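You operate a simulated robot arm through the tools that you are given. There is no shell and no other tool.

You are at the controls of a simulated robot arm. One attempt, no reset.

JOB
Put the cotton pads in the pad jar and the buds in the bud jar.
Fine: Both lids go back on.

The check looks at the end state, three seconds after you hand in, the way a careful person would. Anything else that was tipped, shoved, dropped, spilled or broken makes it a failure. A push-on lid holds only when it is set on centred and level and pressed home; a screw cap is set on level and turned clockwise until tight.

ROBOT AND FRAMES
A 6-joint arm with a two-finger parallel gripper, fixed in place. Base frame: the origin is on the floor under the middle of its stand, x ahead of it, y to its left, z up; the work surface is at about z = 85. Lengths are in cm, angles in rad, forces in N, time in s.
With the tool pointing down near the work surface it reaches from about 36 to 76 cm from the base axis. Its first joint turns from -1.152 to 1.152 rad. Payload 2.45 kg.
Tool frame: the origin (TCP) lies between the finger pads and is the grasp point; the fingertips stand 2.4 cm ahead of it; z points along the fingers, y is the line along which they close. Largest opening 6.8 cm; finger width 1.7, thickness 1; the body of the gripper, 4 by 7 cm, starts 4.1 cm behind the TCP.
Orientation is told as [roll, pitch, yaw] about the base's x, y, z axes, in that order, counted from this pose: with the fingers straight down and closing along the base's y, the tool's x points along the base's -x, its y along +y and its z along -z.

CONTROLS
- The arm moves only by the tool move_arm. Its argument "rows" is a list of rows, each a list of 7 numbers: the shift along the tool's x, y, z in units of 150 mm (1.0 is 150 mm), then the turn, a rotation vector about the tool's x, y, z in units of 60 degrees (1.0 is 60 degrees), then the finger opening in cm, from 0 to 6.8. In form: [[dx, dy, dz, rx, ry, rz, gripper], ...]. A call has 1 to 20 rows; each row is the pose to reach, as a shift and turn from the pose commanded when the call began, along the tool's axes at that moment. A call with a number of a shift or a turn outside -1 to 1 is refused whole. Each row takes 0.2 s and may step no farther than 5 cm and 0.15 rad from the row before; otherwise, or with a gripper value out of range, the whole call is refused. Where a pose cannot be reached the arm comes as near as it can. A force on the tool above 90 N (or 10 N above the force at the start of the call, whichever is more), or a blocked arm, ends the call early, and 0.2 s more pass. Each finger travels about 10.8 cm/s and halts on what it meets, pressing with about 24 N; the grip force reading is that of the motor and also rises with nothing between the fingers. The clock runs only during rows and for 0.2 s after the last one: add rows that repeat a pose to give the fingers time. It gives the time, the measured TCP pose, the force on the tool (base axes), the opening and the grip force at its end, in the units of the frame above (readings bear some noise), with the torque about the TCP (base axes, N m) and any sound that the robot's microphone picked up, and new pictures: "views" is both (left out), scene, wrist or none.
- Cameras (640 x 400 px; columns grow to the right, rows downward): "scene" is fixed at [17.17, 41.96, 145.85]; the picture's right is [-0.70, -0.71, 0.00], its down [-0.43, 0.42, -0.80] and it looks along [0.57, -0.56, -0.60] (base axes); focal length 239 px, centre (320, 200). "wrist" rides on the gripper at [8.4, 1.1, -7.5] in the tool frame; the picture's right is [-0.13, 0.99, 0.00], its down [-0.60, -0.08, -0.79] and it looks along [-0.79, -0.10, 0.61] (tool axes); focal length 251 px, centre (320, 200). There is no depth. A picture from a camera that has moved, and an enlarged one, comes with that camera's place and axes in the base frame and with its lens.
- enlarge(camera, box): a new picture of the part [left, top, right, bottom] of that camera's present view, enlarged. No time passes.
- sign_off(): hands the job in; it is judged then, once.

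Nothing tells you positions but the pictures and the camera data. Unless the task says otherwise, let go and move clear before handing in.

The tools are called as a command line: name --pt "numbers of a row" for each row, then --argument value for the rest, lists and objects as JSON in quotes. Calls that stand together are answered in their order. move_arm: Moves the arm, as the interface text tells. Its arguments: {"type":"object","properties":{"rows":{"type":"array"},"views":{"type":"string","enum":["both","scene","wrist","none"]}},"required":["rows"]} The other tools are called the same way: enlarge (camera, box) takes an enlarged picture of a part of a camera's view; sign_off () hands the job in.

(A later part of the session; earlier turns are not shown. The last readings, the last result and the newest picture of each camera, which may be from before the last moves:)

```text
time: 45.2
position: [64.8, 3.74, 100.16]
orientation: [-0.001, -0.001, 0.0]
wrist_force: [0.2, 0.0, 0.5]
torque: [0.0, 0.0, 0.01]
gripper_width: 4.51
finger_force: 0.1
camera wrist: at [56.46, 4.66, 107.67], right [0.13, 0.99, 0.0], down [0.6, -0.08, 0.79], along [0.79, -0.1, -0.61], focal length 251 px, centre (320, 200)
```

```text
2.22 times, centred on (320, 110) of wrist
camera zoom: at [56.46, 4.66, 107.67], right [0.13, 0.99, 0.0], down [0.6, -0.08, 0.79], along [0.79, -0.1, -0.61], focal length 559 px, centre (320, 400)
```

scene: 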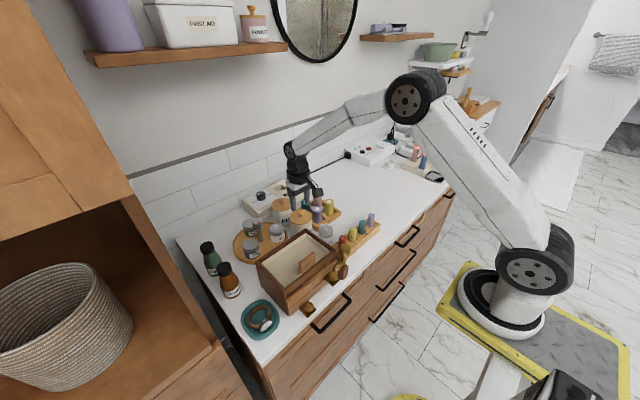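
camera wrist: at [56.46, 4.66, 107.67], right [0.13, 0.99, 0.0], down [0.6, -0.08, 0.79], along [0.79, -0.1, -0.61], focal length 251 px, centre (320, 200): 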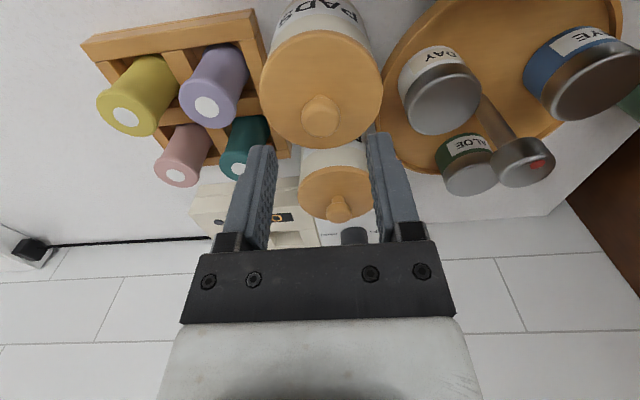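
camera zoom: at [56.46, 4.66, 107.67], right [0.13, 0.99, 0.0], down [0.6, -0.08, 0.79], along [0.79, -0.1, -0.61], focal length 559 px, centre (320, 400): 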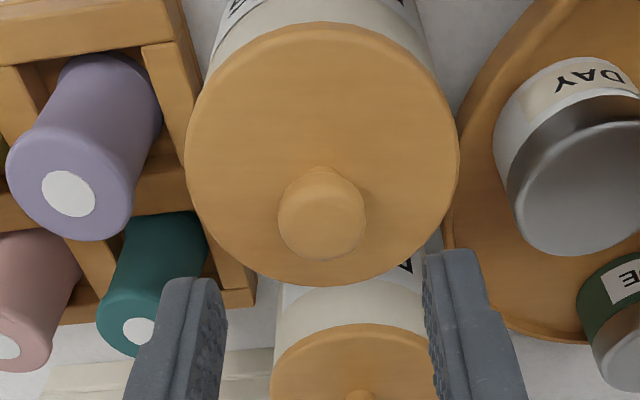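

The PADS lid is back on, centred and level. Next I'll move toward the BUDS jar for a close look at its knob.

move_arm --pt "0 0 -0.07 0 0 0 6.8" --pt "-0.2 0.005 -0.09 0 0 0 6.8" --pt "-0.4 0.01 -0.09 0 0 0 6.8" --pt "-0.4 0.01 -0.09 0 0 0 6.8"

enlarge --camera "wrist" --box '[230, 50, 410, 220]'

enlarge --camera "scene" --box '[260, 180, 320, 230]'

```text
time: 46.2
position: [70.96, 3.89, 101.44]
orientation: [0.0, 0.0, -0.001]
wrist_force: [0.0, 1.2, 0.2]
torque: [-0.02, -0.01, -0.02]
gripper_width: 6.8
finger_force: 0.0
camera wrist: at [62.59, 4.86, 108.93], right [0.13, 0.99, 0.0], down [0.6, -0.08, 0.79], along [0.79, -0.1, -0.61], focal length 251 px, centre (320, 200)
```

scene: 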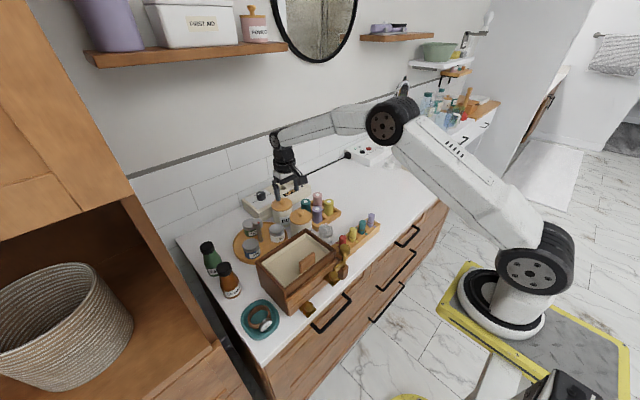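
wrist: 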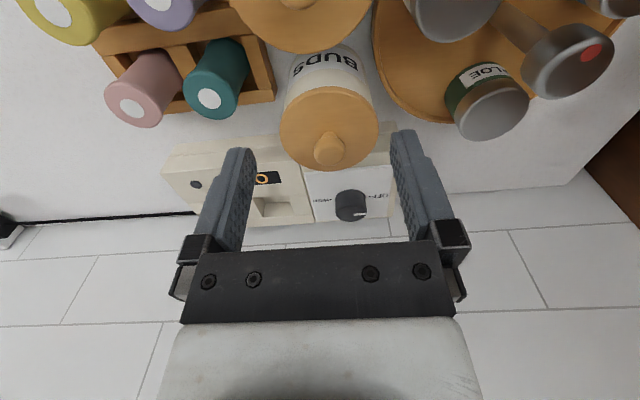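

```text
2.35 times, centred on (320, 135) of wrist
camera zoom: at [62.59, 4.86, 108.93], right [0.13, 0.99, 0.0], down [0.6, -0.08, 0.79], along [0.79, -0.1, -0.61], focal length 592 px, centre (320, 353)
```

zoom: 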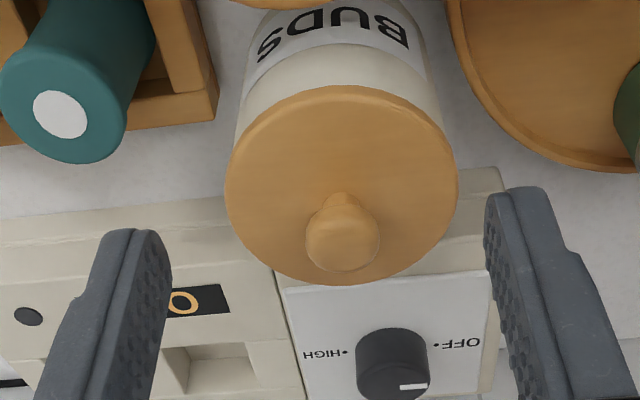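

```text
8.00 times, centred on (290, 205) of scene
camera zoom: at [17.17, 41.96, 145.85], right [-0.7, -0.71, 0.0], down [-0.43, 0.42, -0.8], along [0.57, -0.56, -0.6], focal length 1909 px, centre (560, 160)
```

zoom: 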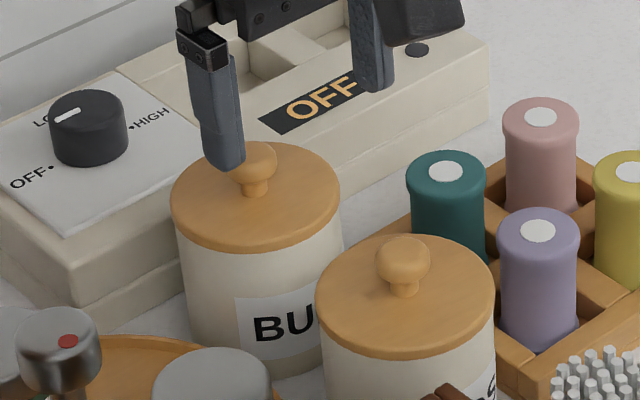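

The BUDS knob is at about (75.0, 4.0, 95), the same size as the other one. I'll move over it and go down, checking that the arm reaches.

move_arm --pt "-0.14 0.004 0 0 0 0 6.8" --pt "-0.273 0.007 0 0 0 0 6.8" --pt "-0.273 0.007 0.1 0 0 0 6.8" --pt "-0.273 0.007 0.2 0 0 0 6.8" --pt "-0.273 0.007 0.28 0 0 0 6.8" --pt "-0.273 0.007 0.333 0 0 0 6.8" --pt "-0.273 0.007 0.333 0 0 0 6.8"

enlarge --camera "wrist" --box '[230, 40, 410, 200]'

enlarge --camera "scene" --box '[260, 180, 320, 230]'

```text
time: 47.8
position: [75.02, 3.95, 96.48]
orientation: [0.001, 0.0, 0.001]
wrist_force: [0.1, 0.8, -0.4]
torque: [-0.01, 0.01, -0.02]
gripper_width: 6.81
finger_force: 0.0
camera wrist: at [66.64, 4.89, 104.0], right [0.13, 0.99, 0.0], down [0.6, -0.08, 0.79], along [0.79, -0.1, -0.61], focal length 251 px, centre (320, 200)
```

scene: 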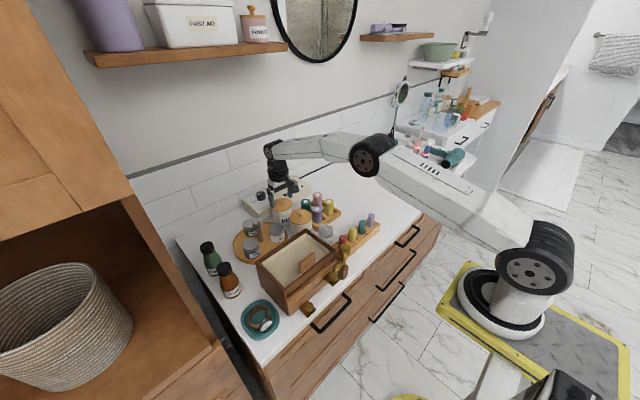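
wrist: 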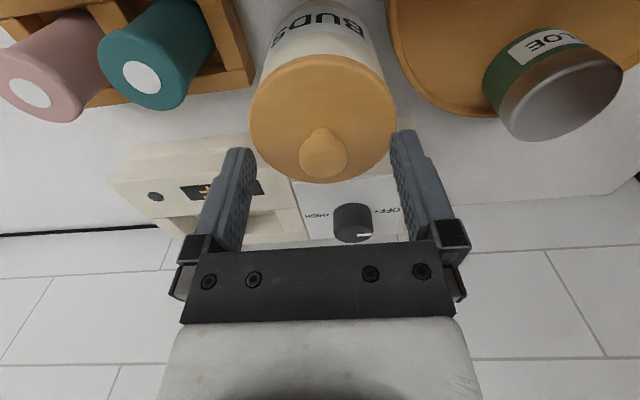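

```text
2.50 times, centred on (320, 120) of wrist
camera zoom: at [66.64, 4.89, 104.0], right [0.13, 0.99, 0.0], down [0.6, -0.08, 0.79], along [0.79, -0.1, -0.61], focal length 629 px, centre (320, 400)
```

zoom: 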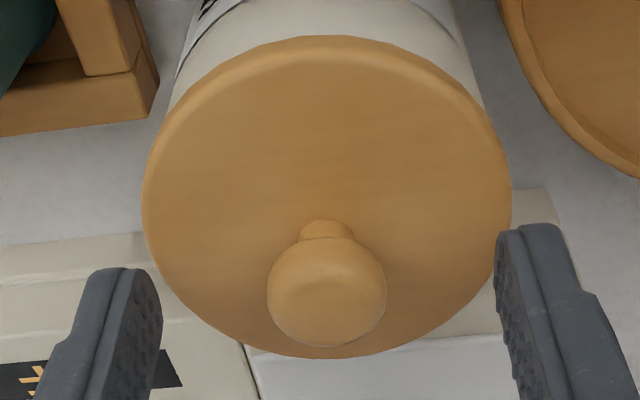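

```text
8.00 times, centred on (290, 205) of scene
camera zoom: at [17.17, 41.96, 145.85], right [-0.7, -0.71, 0.0], down [-0.43, 0.42, -0.8], along [0.57, -0.56, -0.6], focal length 1909 px, centre (560, 160)
```

zoom: 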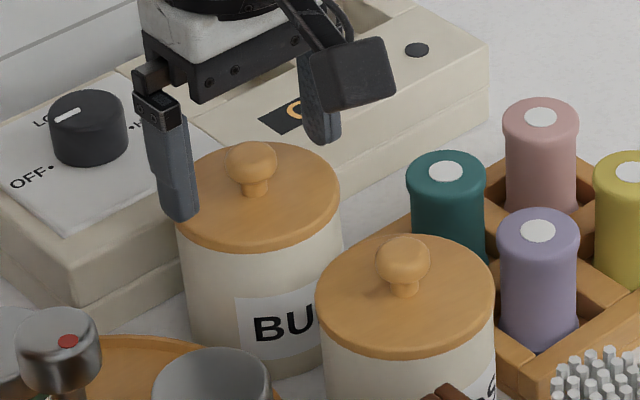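

The arm reaches. The knob is about 0.13 cm nearer than the TCP, so I'll nudge, close, then lift slowly.

move_arm --pt "0.009 0 0.005 0 0 0 6.8" --pt "0.009 0 0.005 0 0 0 4.0" --pt "0.009 0 0.005 0 0 0 2.4" --pt "0.009 0 0.005 0 0 0 1.6" --pt "0.009 0 0.005 0 0 0 1.0" --pt "0.009 0 0.005 0 0 0 1.0" --views "none"

move_arm --pt "0 0 -0.01 0 0 0 1.0" --pt "0 0 -0.03 0 0 0 1.0" --pt "0 0 -0.07 0 0 0 1.0" --pt "0 0 -0.12 0 0 0 1.0" --pt "0 0 -0.2 0 0 0 1.0" --pt "0 0 -0.2 0 0 0 1.0"

enlarge --camera "scene" --box '[260, 175, 320, 230]'

```text
time: 49.2
position: [74.88, 3.95, 96.47]
orientation: [0.001, 0.001, 0.0]
wrist_force: [-0.7, -0.3, 1.6]
torque: [0.02, 0.0, -0.02]
gripper_width: 2.14
finger_force: 24.1
heard: snap
```

```text
time: 50.6
position: [74.84, 3.97, 99.49]
orientation: [0.002, 0.001, -0.001]
wrist_force: [0.3, -0.5, 0.2]
torque: [-0.01, 0.02, 0.01]
gripper_width: 2.16
finger_force: 23.7
camera wrist: at [66.48, 4.94, 106.98], right [0.13, 0.99, 0.0], down [0.6, -0.08, 0.79], along [0.79, -0.1, -0.61], focal length 251 px, centre (320, 200)
```

scene: 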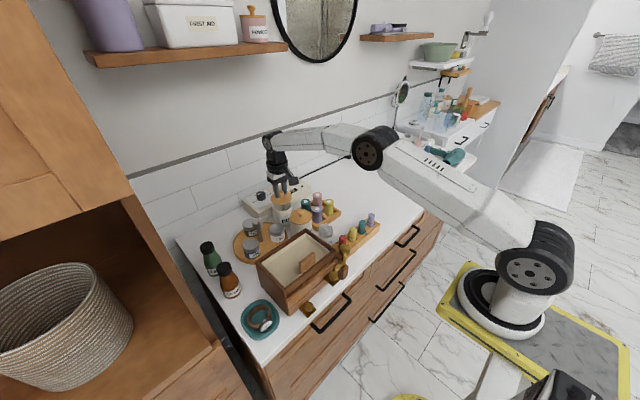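
wrist: 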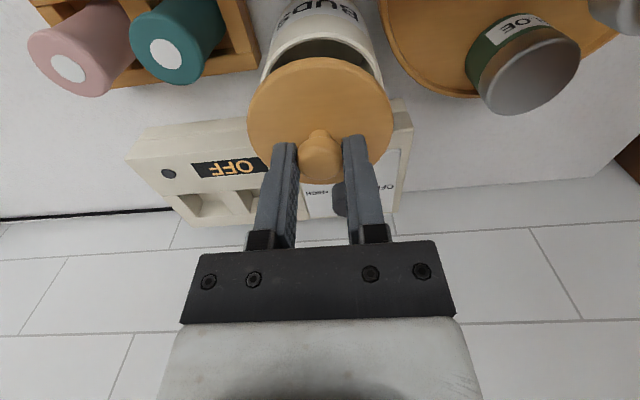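

```text
7.27 times, centred on (290, 202) of scene
camera zoom: at [17.17, 41.96, 145.85], right [-0.7, -0.71, 0.0], down [-0.43, 0.42, -0.8], along [0.57, -0.56, -0.6], focal length 1736 px, centre (538, 182)
```

zoom: 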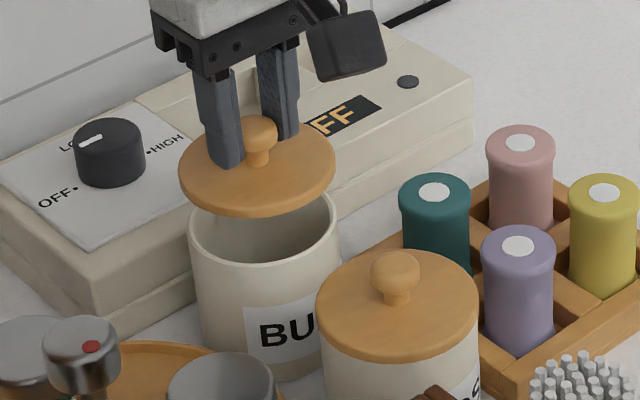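

The BUDS lid is off and the jar stayed put. I'll carry the lid to the same free counter spot.

move_arm --pt "0 0 -0.15 0 0 0 1.0" --pt "0 0 -0.27 0 0 0 1.0" --pt "0.08 -0.13 -0.27 0 0 0 1.0" --pt "0.2 -0.32 -0.27 0 0 0 1.0" --pt "0.32 -0.53 -0.27 0 0 0 1.0" --pt "0.43 -0.73 -0.27 0 0 0 1.0" --pt "0.53 -0.9 -0.27 0 0 0 1.0" --views "none"

move_arm --pt "0.12 -0.18 0 0 0 0 1.0" --pt "0.25 -0.38 0 0 0 0 1.0" --pt "0.37 -0.58 0 0 0 0 1.0" --pt "0.47 -0.76 0.03 0 0 0 1.0" --pt "0.527 -0.857 0.1 0 0 0 1.0" --pt "0.527 -0.857 0.1 0 0 0 1.0"

```text
time: 52.2
position: [66.93, -9.61, 103.42]
orientation: [0.001, 0.0, 0.0]
wrist_force: [-0.3, 0.6, -1.1]
torque: [-0.02, 0.0, -0.01]
gripper_width: 2.17
finger_force: 24.0
```

```text
time: 53.6
position: [58.92, -22.5, 101.96]
orientation: [0.001, 0.0, 0.001]
wrist_force: [0.0, -0.5, -0.8]
torque: [0.01, 0.03, 0.01]
gripper_width: 2.17
finger_force: 24.3
camera wrist: at [50.64, -21.53, 109.41], right [0.13, 0.99, 0.0], down [0.6, -0.08, 0.79], along [0.79, -0.1, -0.61], focal length 251 px, centre (320, 200)
```

scene: 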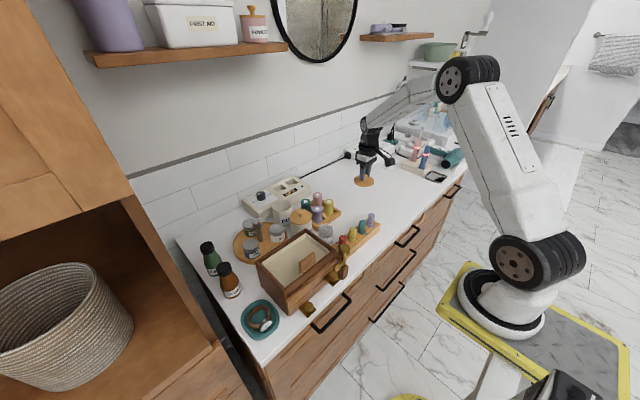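
wrist: 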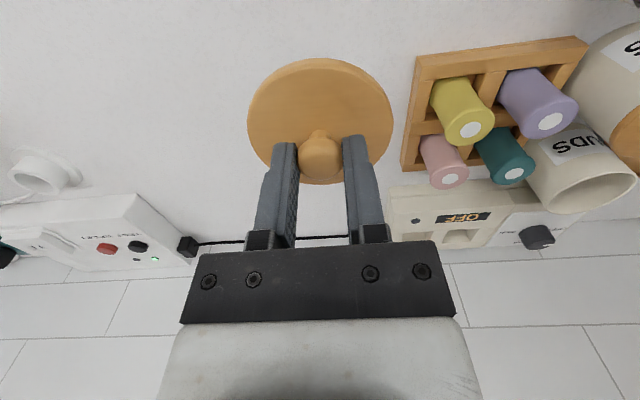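

Over the free spot. I'll lower to just above contact, then touch down in small steps.

move_arm --pt "0 0 0.2 0 0 0 1.0" --pt "0 0 0.42 0 0 0 1.0" --pt "0 0 0.62 0 0 0 1.0" --pt "0 0 0.76 0 0 0 1.0" --pt "0 0 0.81 0 0 0 1.0" --pt "0 0 0.815 0 0 0 1.0" --views "none"

move_arm --pt "0 0 0.01 0 0 0 1.0" --pt "0 0 0.01 0 0 0 1.0" --views "none"

move_arm --pt "0 0 0.01 0 0 0 1.0" --pt "0 0 0.01 0 0 0 1.0" --views "none"

```text
time: 55.0
position: [59.01, -22.38, 89.92]
orientation: [0.0, 0.0, 0.0]
wrist_force: [0.0, -0.6, -0.8]
torque: [0.0, 0.04, 0.02]
gripper_width: 2.17
finger_force: 23.8
```

```text
time: 55.6
position: [59.05, -22.44, 89.62]
orientation: [-0.001, 0.001, -0.001]
wrist_force: [-0.1, 0.3, 0.1]
torque: [-0.01, 0.01, -0.01]
gripper_width: 2.16
finger_force: 24.3
```

```text
time: 56.2
position: [58.99, -22.4, 89.48]
orientation: [0.0, 0.001, 0.001]
wrist_force: [0.0, 0.7, -0.1]
torque: [0.01, 0.0, 0.02]
gripper_width: 2.17
finger_force: 24.0
```

move_arm --pt "0 0 0.008 0 0 0 1.0" --pt "0 0 0.008 0 0 0 1.0" --views "none"

move_arm --pt "0 0 0.008 0 0 0 1.0" --pt "0 0 0.008 0 0 0 1.0" --views "none"

```text
time: 56.8
position: [59.06, -22.44, 89.36]
orientation: [-0.001, 0.0, 0.0]
wrist_force: [0.4, 0.2, -0.6]
torque: [-0.02, -0.01, -0.02]
gripper_width: 2.15
finger_force: 23.9
```

```text
time: 57.4
position: [59.07, -22.33, 89.31]
orientation: [0.0, 0.0, -0.001]
wrist_force: [0.2, 0.1, -1.0]
torque: [-0.01, -0.03, 0.01]
gripper_width: 2.12
finger_force: 24.1
```

move_arm --pt "0 0 0.008 0 0 0 1.0" --pt "0 0 0.008 0 0 0 1.0" --views "none"

enlarge --camera "scene" --box '[340, 180, 390, 220]'

```text
time: 58.0
position: [58.93, -22.44, 89.25]
orientation: [-0.002, -0.001, -0.001]
wrist_force: [-3.6, 1.7, 14.2]
torque: [-0.01, 0.21, -0.01]
gripper_width: 2.13
finger_force: 24.4
```

```text
10.00 times, centred on (365, 200) of scene
camera zoom: at [17.13, 41.98, 145.85], right [-0.7, -0.71, 0.0], down [-0.43, 0.42, -0.8], along [0.57, -0.56, -0.6], focal length 2387 px, centre (-130, 200)
```

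zoom: 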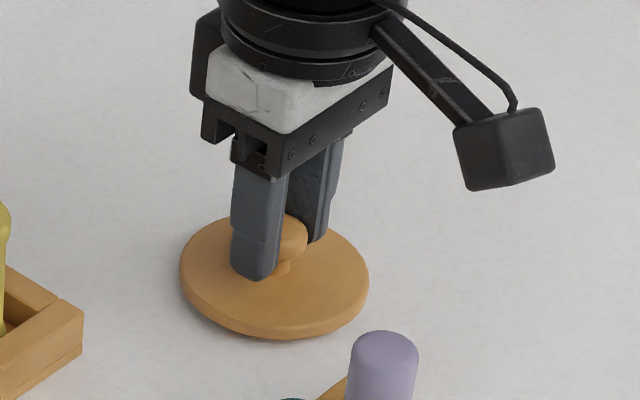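

Contact at z ≈ 89.25. I'll ease off, release and rise, then head to the buds.

move_arm --pt "0 0 -0.008 0 0 0 1.0" --pt "0 0 -0.008 0 0 0 3.0" --pt "0 0 -0.008 0 0 0 4.5" --pt "0 0 -0.008 0 0 0 4.5" --pt "0 0 -0.1 0 0 0 4.5" --pt "0 0 -0.3 0 0 0 4.5" --pt "0 0 -0.6 0 0 0 6.0" --pt "0 0 -0.8 0 0 0 6.8" --pt "0.05 0.15 -0.8 0 0 0 6.8" --pt "0.12 0.4 -0.8 0 0 0 6.8" --pt "0.2 0.68 -0.75 0 0 0 6.8" --pt "0.28 0.95 -0.7 0 0 0 6.8" --views "scene"

move_arm --pt "0.05 0.25 0.05 0 0 0 6.8" --pt "0.1 0.45 0.12 0 0 0 6.8" --pt "0.1 0.53 0.16 0 0 0 6.8" --pt "0.1 0.53 0.16 0 0 0 6.8"

enlarge --camera "wrist" --box '[230, 30, 420, 190]'

enlarge --camera "scene" --box '[300, 190, 370, 245]'

```text
time: 60.6
position: [54.66, -7.87, 99.59]
orientation: [0.001, 0.001, 0.001]
wrist_force: [-0.3, -0.8, 0.4]
torque: [-0.01, -0.02, 0.02]
gripper_width: 6.78
finger_force: 0.1
```

scene: 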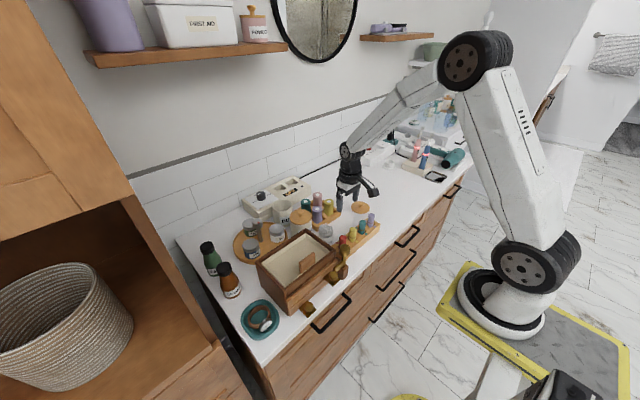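

```text
time: 61.6
position: [53.27, 0.01, 97.2]
orientation: [-0.001, 0.0, 0.002]
wrist_force: [0.4, 0.2, 0.1]
torque: [0.01, 0.05, -0.02]
gripper_width: 6.81
finger_force: 0.0
camera wrist: at [44.96, 0.98, 104.62], right [0.13, 0.99, 0.0], down [0.6, -0.08, 0.79], along [0.79, -0.1, -0.61], focal length 251 px, centre (320, 200)
```

scene: 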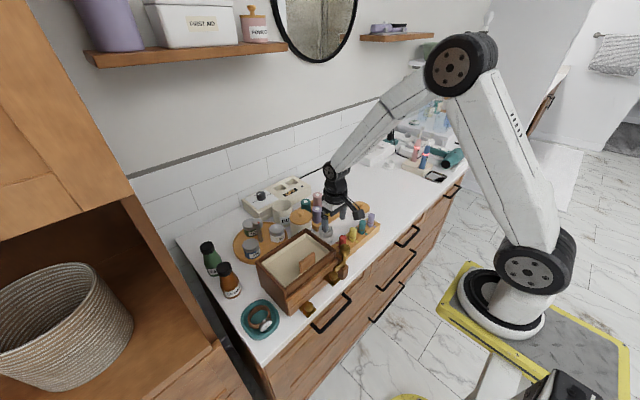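
wrist: 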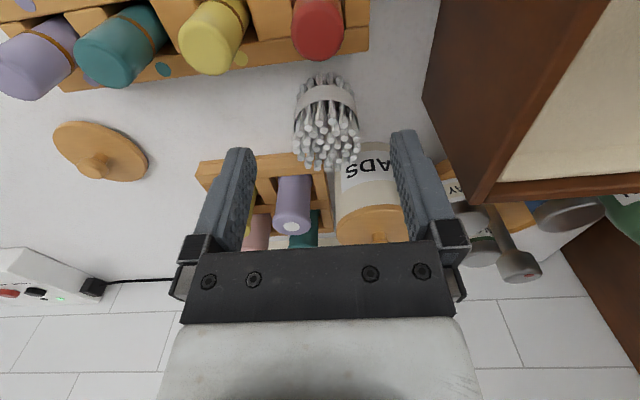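

```text
2.50 times, centred on (325, 110) of wrist
camera zoom: at [44.96, 0.98, 104.62], right [0.13, 0.99, 0.0], down [0.6, -0.08, 0.79], along [0.79, -0.1, -0.61], focal length 629 px, centre (308, 425)
```

zoom: 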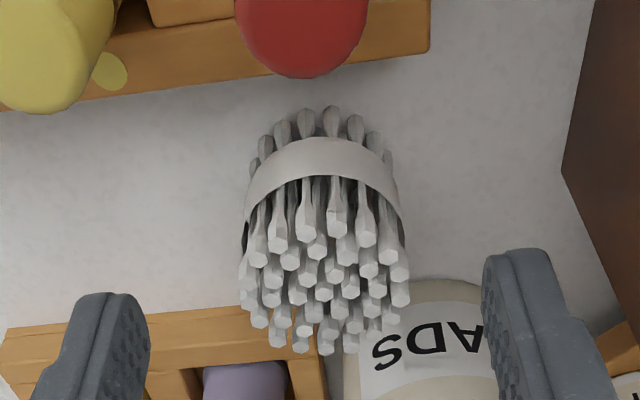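

```text
7.27 times, centred on (335, 218) of scene
camera zoom: at [17.17, 41.97, 145.85], right [-0.7, -0.71, 0.0], down [-0.43, 0.42, -0.8], along [0.57, -0.56, -0.6], focal length 1736 px, centre (211, 73)
```

zoom: 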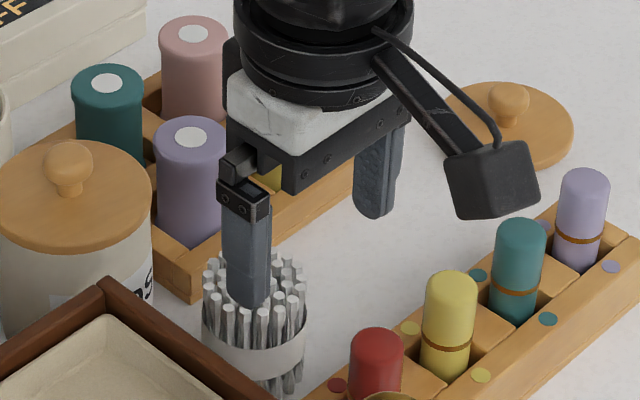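

The buds bundle is at about (56.85, 0.0), roughly 4.8 cm wide, with its top near z = 90.8. I'll move over it and go down so the fingertips overlap its top by about 1.8 cm.

move_arm --pt "-0.12 0 0 0 0 0 6.8" --pt "-0.238 0 0.02 0 0 0 6.8" --pt "-0.238 0 0.1 0 0 0 6.8" --pt "-0.238 0 0.18 0 0 0 6.8" --pt "-0.238 0 0.22 0 0 0 6.8" --pt "-0.238 0 0.22 0 0 0 6.8"

enlarge --camera "wrist" --box '[220, 30, 420, 200]'

enlarge --camera "scene" --box '[300, 190, 370, 245]'

```text
time: 63.0
position: [56.82, -0.08, 93.94]
orientation: [0.0, 0.0, 0.001]
wrist_force: [0.9, -1.0, -0.4]
torque: [0.01, -0.02, 0.01]
gripper_width: 6.81
finger_force: 0.0
camera wrist: at [48.57, 0.78, 101.43], right [0.13, 0.99, 0.0], down [0.6, -0.08, 0.79], along [0.79, -0.1, -0.61], focal length 251 px, centre (320, 200)
```

scene: 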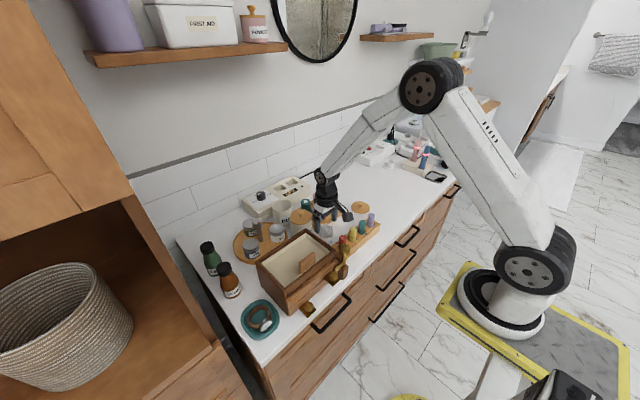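
wrist: 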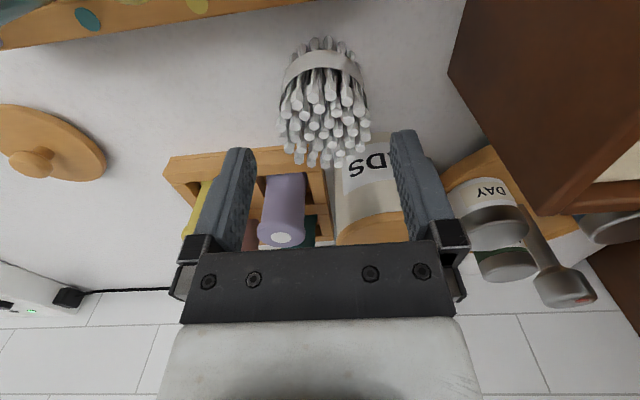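

```text
2.35 times, centred on (320, 115) of wrist
camera zoom: at [48.57, 0.78, 101.43], right [0.13, 0.99, 0.0], down [0.6, -0.08, 0.79], along [0.79, -0.1, -0.61], focal length 592 px, centre (320, 400)
```

zoom: 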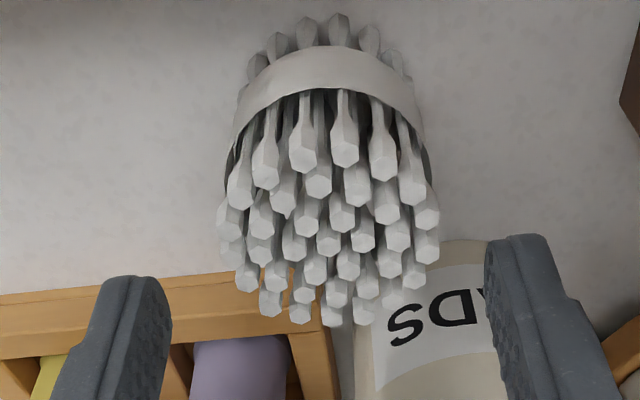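

```text
7.27 times, centred on (335, 218) of scene
camera zoom: at [17.17, 41.96, 145.85], right [-0.7, -0.71, 0.0], down [-0.43, 0.42, -0.8], along [0.57, -0.56, -0.6], focal length 1736 px, centre (211, 73)
```

zoom: 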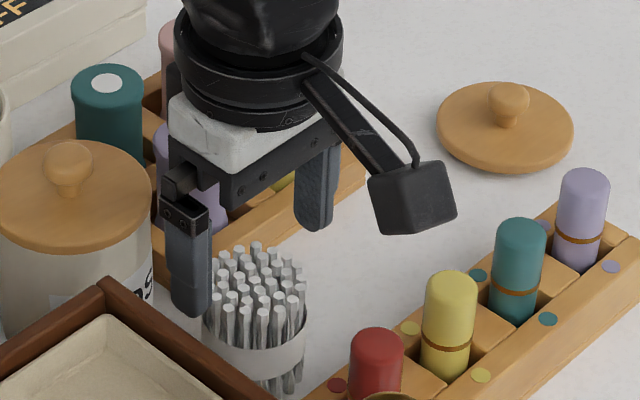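

The bundle is slightly to +y and +x of the TCP. I'll adjust by about 0.1 cm and go down to the grip height.

move_arm --pt "-0.005 0.007 0.04 0 0 0 6.8" --pt "-0.005 0.007 0.1 0 0 0 6.8" --pt "-0.005 0.007 0.15 0 0 0 6.8" --pt "-0.005 0.007 0.165 0 0 0 6.8" --pt "-0.005 0.007 0.165 0 0 0 6.8"

enlarge --camera "wrist" --box '[220, 30, 420, 200]'

enlarge --camera "scene" --box '[300, 190, 370, 245]'

```text
time: 64.2
position: [57.0, -0.14, 91.47]
orientation: [-0.001, 0.001, 0.001]
wrist_force: [1.0, 0.3, -0.2]
torque: [0.02, 0.01, 0.02]
gripper_width: 6.78
finger_force: 0.1
camera wrist: at [48.61, 0.86, 98.92], right [0.13, 0.99, 0.0], down [0.6, -0.08, 0.79], along [0.79, -0.1, -0.61], focal length 251 px, centre (320, 200)
```

scene: 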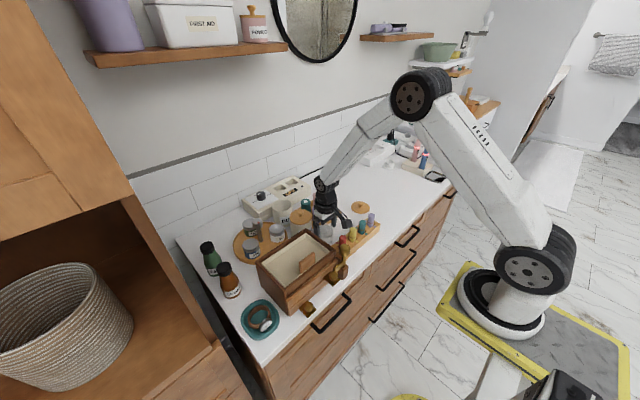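
wrist: 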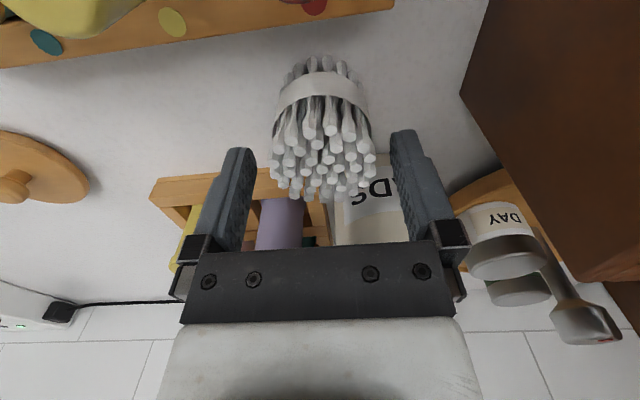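

```text
2.35 times, centred on (320, 115) of wrist
camera zoom: at [48.61, 0.86, 98.92], right [0.13, 0.99, 0.0], down [0.6, -0.08, 0.79], along [0.79, -0.1, -0.61], focal length 592 px, centre (320, 400)
```

zoom: 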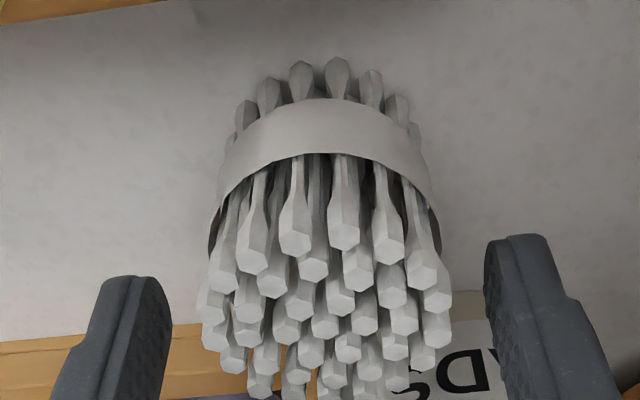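

```text
7.27 times, centred on (335, 218) of scene
camera zoom: at [17.17, 41.96, 145.85], right [-0.7, -0.71, 0.0], down [-0.43, 0.42, -0.8], along [0.57, -0.56, -0.6], focal length 1736 px, centre (211, 73)
```

zoom: 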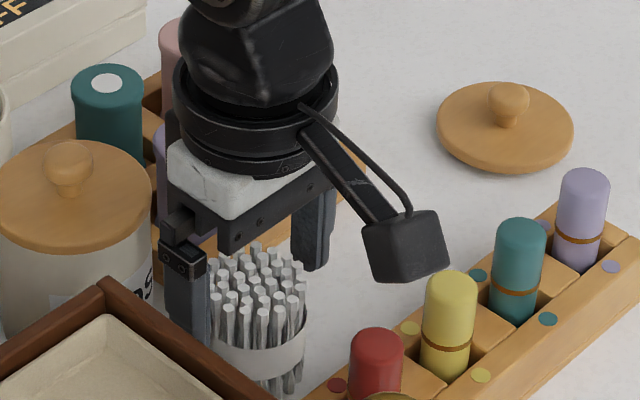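

The bundle is between the fingers. I'll shift +0.08 cm in y, close, and lift a little.

move_arm --pt "0 0.005 0 0 0 0 6.0" --pt "0 0.005 0 0 0 0 5.2" --pt "0 0.005 0 0 0 0 4.4" --pt "0 0.005 0 0 0 0 4.2" --pt "0 0.005 0 0 0 0 4.2" --views "none"

enlarge --camera "wrist" --box '[220, 30, 420, 200]'

```text
time: 65.4
position: [56.91, 0.04, 91.47]
orientation: [-0.001, -0.001, 0.001]
wrist_force: [0.3, 0.7, 0.2]
torque: [-0.02, -0.01, 0.02]
gripper_width: 4.85
finger_force: 24.3
```

```text
2.35 times, centred on (320, 115) of wrist
camera zoom: at [48.56, 0.94, 98.9], right [0.13, 0.99, 0.0], down [0.6, -0.08, 0.79], along [0.79, -0.1, -0.61], focal length 592 px, centre (320, 400)
```

zoom: 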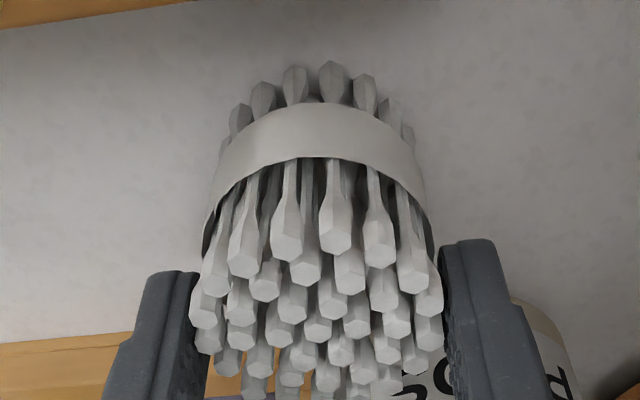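

Gripped at 4.85 cm. I'll lift slowly and check.

move_arm --pt "0 0 -0.02 0 0 0 4.2" --pt "0 0 -0.06 0 0 0 4.2" --pt "0 0 -0.12 0 0 0 4.2" --pt "0 0 -0.2 0 0 0 4.2" --pt "0 0 -0.2 0 0 0 4.2"

enlarge --camera "scene" --box '[300, 180, 370, 245]'

enlarge --camera "wrist" --box '[220, 30, 420, 220]'

```text
time: 66.6
position: [56.87, 0.16, 94.28]
orientation: [0.0, -0.001, 0.0]
wrist_force: [0.2, -0.5, -1.0]
torque: [-0.02, -0.02, -0.01]
gripper_width: 4.86
finger_force: 23.4
camera wrist: at [48.48, 0.98, 101.88], right [0.13, 0.99, 0.0], down [0.6, -0.08, 0.79], along [0.79, -0.1, -0.61], focal length 251 px, centre (320, 200)
```

scene: 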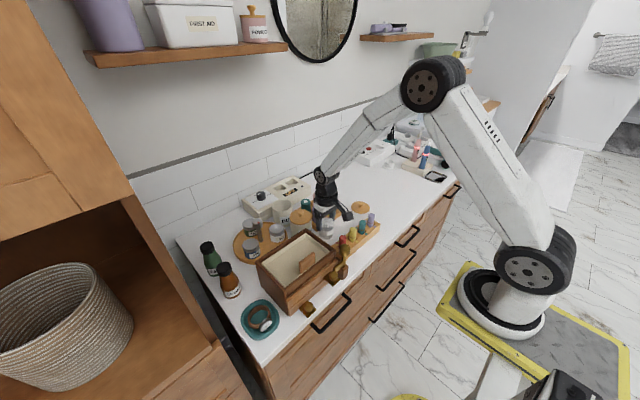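
wrist: 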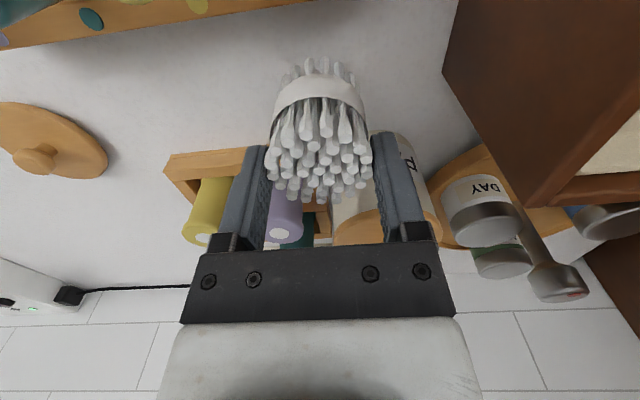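

```text
6.15 times, centred on (335, 212) of scene
camera zoom: at [17.17, 41.96, 145.85], right [-0.7, -0.71, 0.0], down [-0.43, 0.42, -0.8], along [0.57, -0.56, -0.6], focal length 1469 px, centre (228, 123)
```

zoom: 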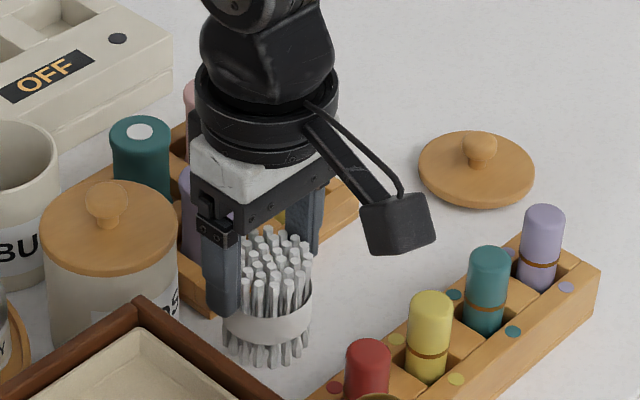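

```text
2.11 times, centred on (320, 125) of wrist
camera zoom: at [48.48, 0.98, 101.88], right [0.13, 0.99, 0.0], down [0.6, -0.08, 0.79], along [0.79, -0.1, -0.61], focal length 529 px, centre (320, 358)
```

zoom: 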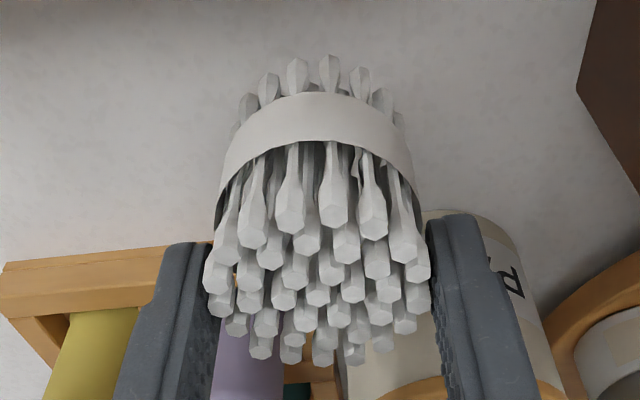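

The whole bundle is held as one piece. I'll lift high and carry it over toward the BUDS jar.

move_arm --pt "0 0 -0.2 0 0 0 4.2" --pt "0 0 -0.42 0 0 0 4.2" --pt "0 0 -0.6 0 0 0 4.2" --pt "-0.1 0.02 -0.68 0 0 0 4.2" --pt "-0.28 0.06 -0.68 0 0 0 4.2" --pt "-0.45 0.1 -0.68 0 0 0 4.2" --pt "-0.533 0.127 -0.68 0 0 0 4.2" --views "none"

move_arm --pt "-0.1 0.02 0 0 0 0 4.2" --pt "-0.28 0.06 0 0 0 0 4.2" --pt "-0.45 0.1 0 0 0 0 4.2" --pt "-0.6 0.13 0 0 0 0 4.2" --pt "-0.667 0.137 0 0 0 0 4.2" --pt "-0.667 0.137 0 0 0 0 4.2"

enlarge --camera "wrist" --box '[220, 0, 420, 200]'

enlarge --camera "scene" --box '[260, 160, 320, 225]'

```text
time: 68.2
position: [64.89, 1.78, 104.62]
orientation: [0.002, 0.001, 0.001]
wrist_force: [-0.5, 0.1, -0.8]
torque: [-0.01, 0.0, 0.0]
gripper_width: 4.87
finger_force: 24.5
```

```text
time: 69.6
position: [74.99, 3.83, 104.51]
orientation: [-0.001, 0.0, 0.001]
wrist_force: [0.9, 0.3, -0.4]
torque: [-0.03, 0.02, 0.04]
gripper_width: 4.86
finger_force: 24.0
camera wrist: at [66.61, 4.8, 112.05], right [0.13, 0.99, 0.0], down [0.6, -0.08, 0.79], along [0.79, -0.1, -0.61], focal length 251 px, centre (320, 200)
```

scene: 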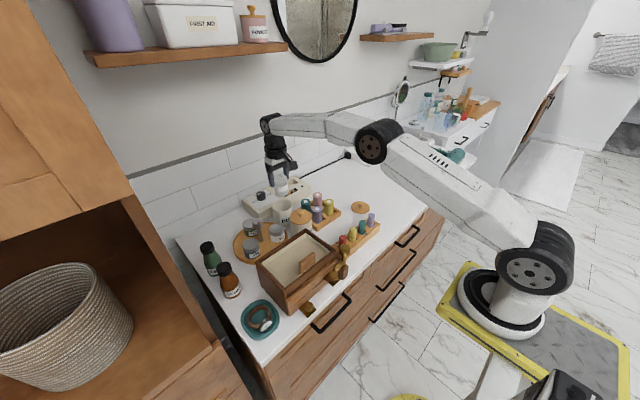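
wrist: 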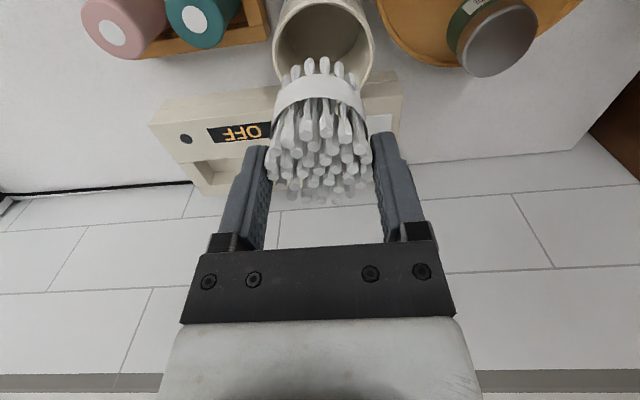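

```text
2.00 times, centred on (320, 100) of wrist
camera zoom: at [66.61, 4.8, 112.05], right [0.13, 0.99, 0.0], down [0.6, -0.08, 0.79], along [0.79, -0.1, -0.61], focal length 503 px, centre (320, 400)
```

zoom: 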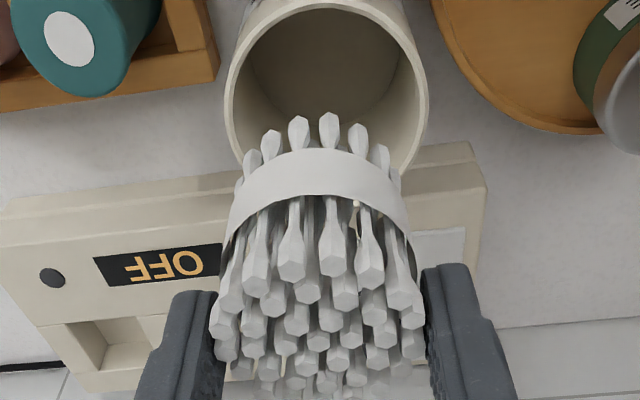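

```text
6.15 times, centred on (290, 192) of scene
camera zoom: at [17.17, 41.96, 145.85], right [-0.7, -0.71, 0.0], down [-0.43, 0.42, -0.8], along [0.57, -0.56, -0.6], focal length 1469 px, centre (505, 246)
```

zoom: 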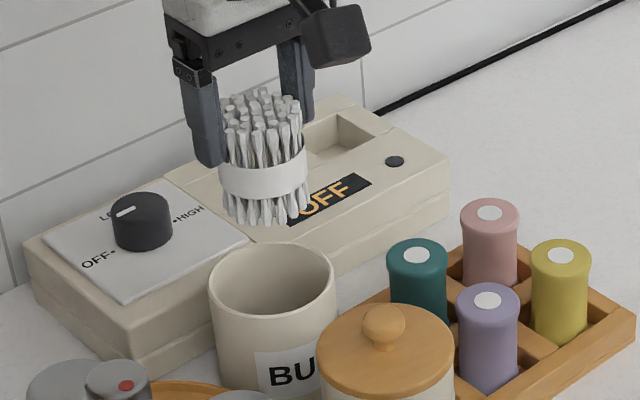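

The bundle is over the BUDS jar and needs about +0.2 cm in y. I'll correct that and lower to just above the rim to verify.

move_arm --pt "0 0.013 0.08 0 0 0 4.2" --pt "0 0.013 0.18 0 0 0 4.2" --pt "0 0.013 0.27 0 0 0 4.2" --pt "0 0.013 0.3 0 0 0 4.2" --pt "0 0.013 0.3 0 0 0 4.2"

enlarge --camera "wrist" --box '[220, 0, 420, 200]'

enlarge --camera "scene" --box '[260, 165, 320, 225]'

```text
time: 70.8
position: [74.8, 4.05, 100.04]
orientation: [-0.002, 0.0, 0.001]
wrist_force: [0.7, -0.9, -0.3]
torque: [0.0, -0.03, 0.02]
gripper_width: 4.86
finger_force: 23.9
camera wrist: at [66.53, 5.04, 107.57], right [0.13, 0.99, 0.0], down [0.6, -0.08, 0.79], along [0.79, -0.1, -0.61], focal length 251 px, centre (320, 200)
```

scene: 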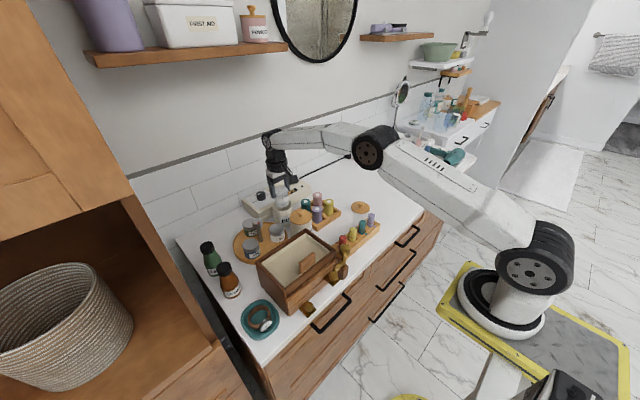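
wrist: 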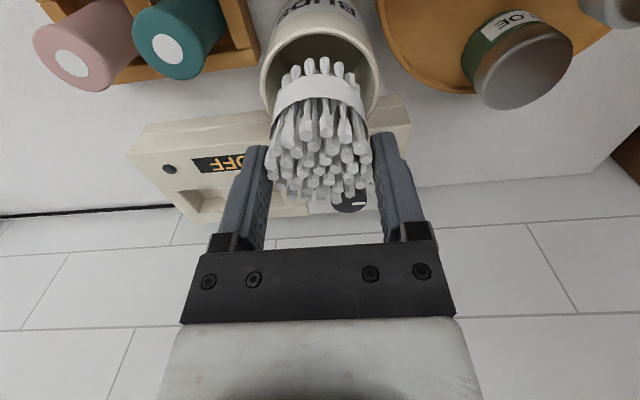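

```text
2.00 times, centred on (320, 100) of wrist
camera zoom: at [66.53, 5.04, 107.57], right [0.13, 0.99, 0.0], down [0.6, -0.08, 0.79], along [0.79, -0.1, -0.61], focal length 503 px, centre (320, 400)
```

zoom: 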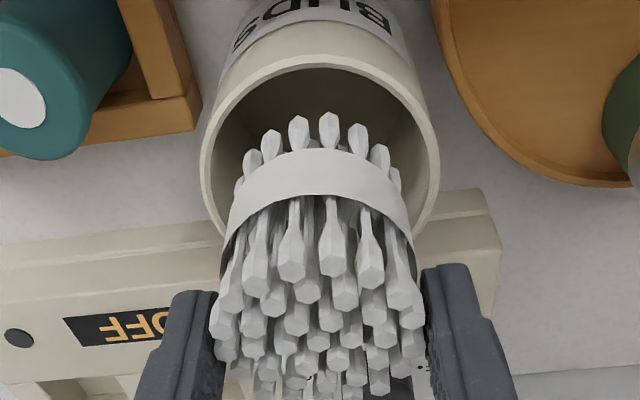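

```text
6.67 times, centred on (290, 195) of scene
camera zoom: at [17.17, 41.96, 145.85], right [-0.7, -0.71, 0.0], down [-0.43, 0.42, -0.8], along [0.57, -0.56, -0.6], focal length 1591 px, centre (520, 233)
```

zoom: 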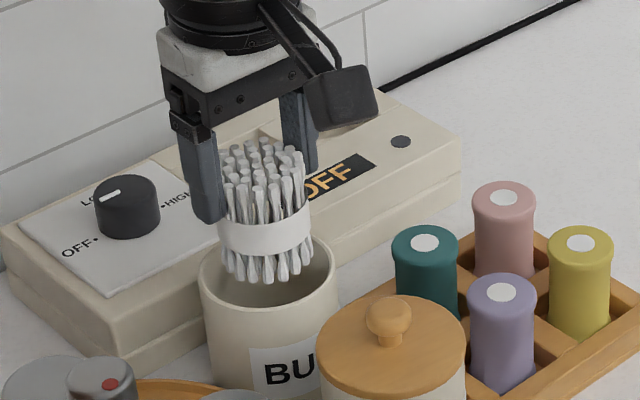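

The bundle is well centred over the mouth. I'll lower until the fingertips are just above the rim.

move_arm --pt "-0.003 0 0.07 0 0 0 4.2" --pt "-0.003 0 0.14 0 0 0 4.2" --pt "-0.003 0 0.2 0 0 0 4.2" --pt "-0.003 0 0.25 0 0 0 4.2" --pt "-0.003 0 0.29 0 0 0 4.2" --pt "-0.003 0 0.295 0 0 0 4.2" --pt "-0.003 0 0.295 0 0 0 4.2"

enlarge --camera "wrist" --box '[220, 20, 420, 210]'

enlarge --camera "scene" --box '[260, 175, 320, 230]'

```text
time: 72.4
position: [75.03, 4.07, 95.69]
orientation: [0.001, 0.0, 0.001]
wrist_force: [0.2, -0.3, -1.0]
torque: [0.0, -0.01, 0.0]
gripper_width: 4.86
finger_force: 24.0
camera wrist: at [66.63, 5.06, 103.22], right [0.13, 0.99, 0.0], down [0.6, -0.08, 0.79], along [0.79, -0.1, -0.61], focal length 251 px, centre (320, 200)
```

scene: 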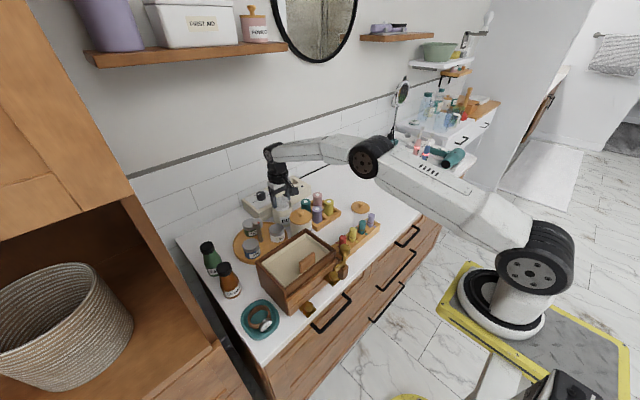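
wrist: 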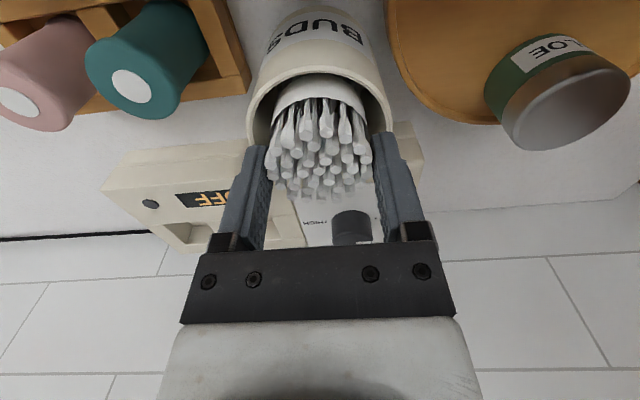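

```text
2.11 times, centred on (320, 115) of wrist
camera zoom: at [66.63, 5.06, 103.22], right [0.13, 0.99, 0.0], down [0.6, -0.08, 0.79], along [0.79, -0.1, -0.61], focal length 529 px, centre (320, 379)
```

zoom: 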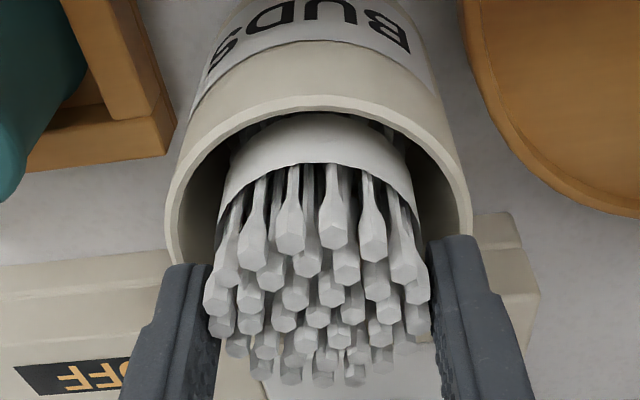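

```text
7.27 times, centred on (290, 202) of scene
camera zoom: at [17.17, 41.96, 145.85], right [-0.7, -0.71, 0.0], down [-0.43, 0.42, -0.8], along [0.57, -0.56, -0.6], focal length 1736 px, centre (538, 182)
```

zoom: 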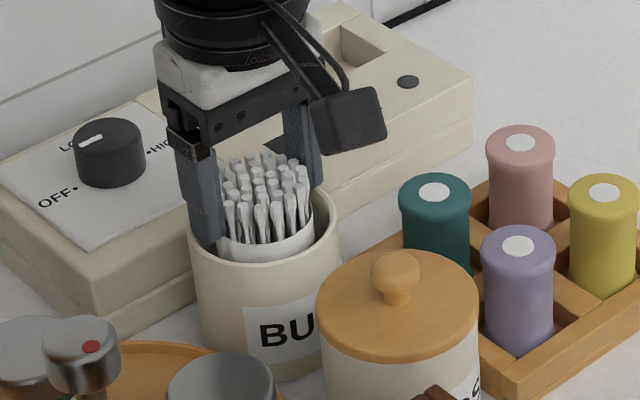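

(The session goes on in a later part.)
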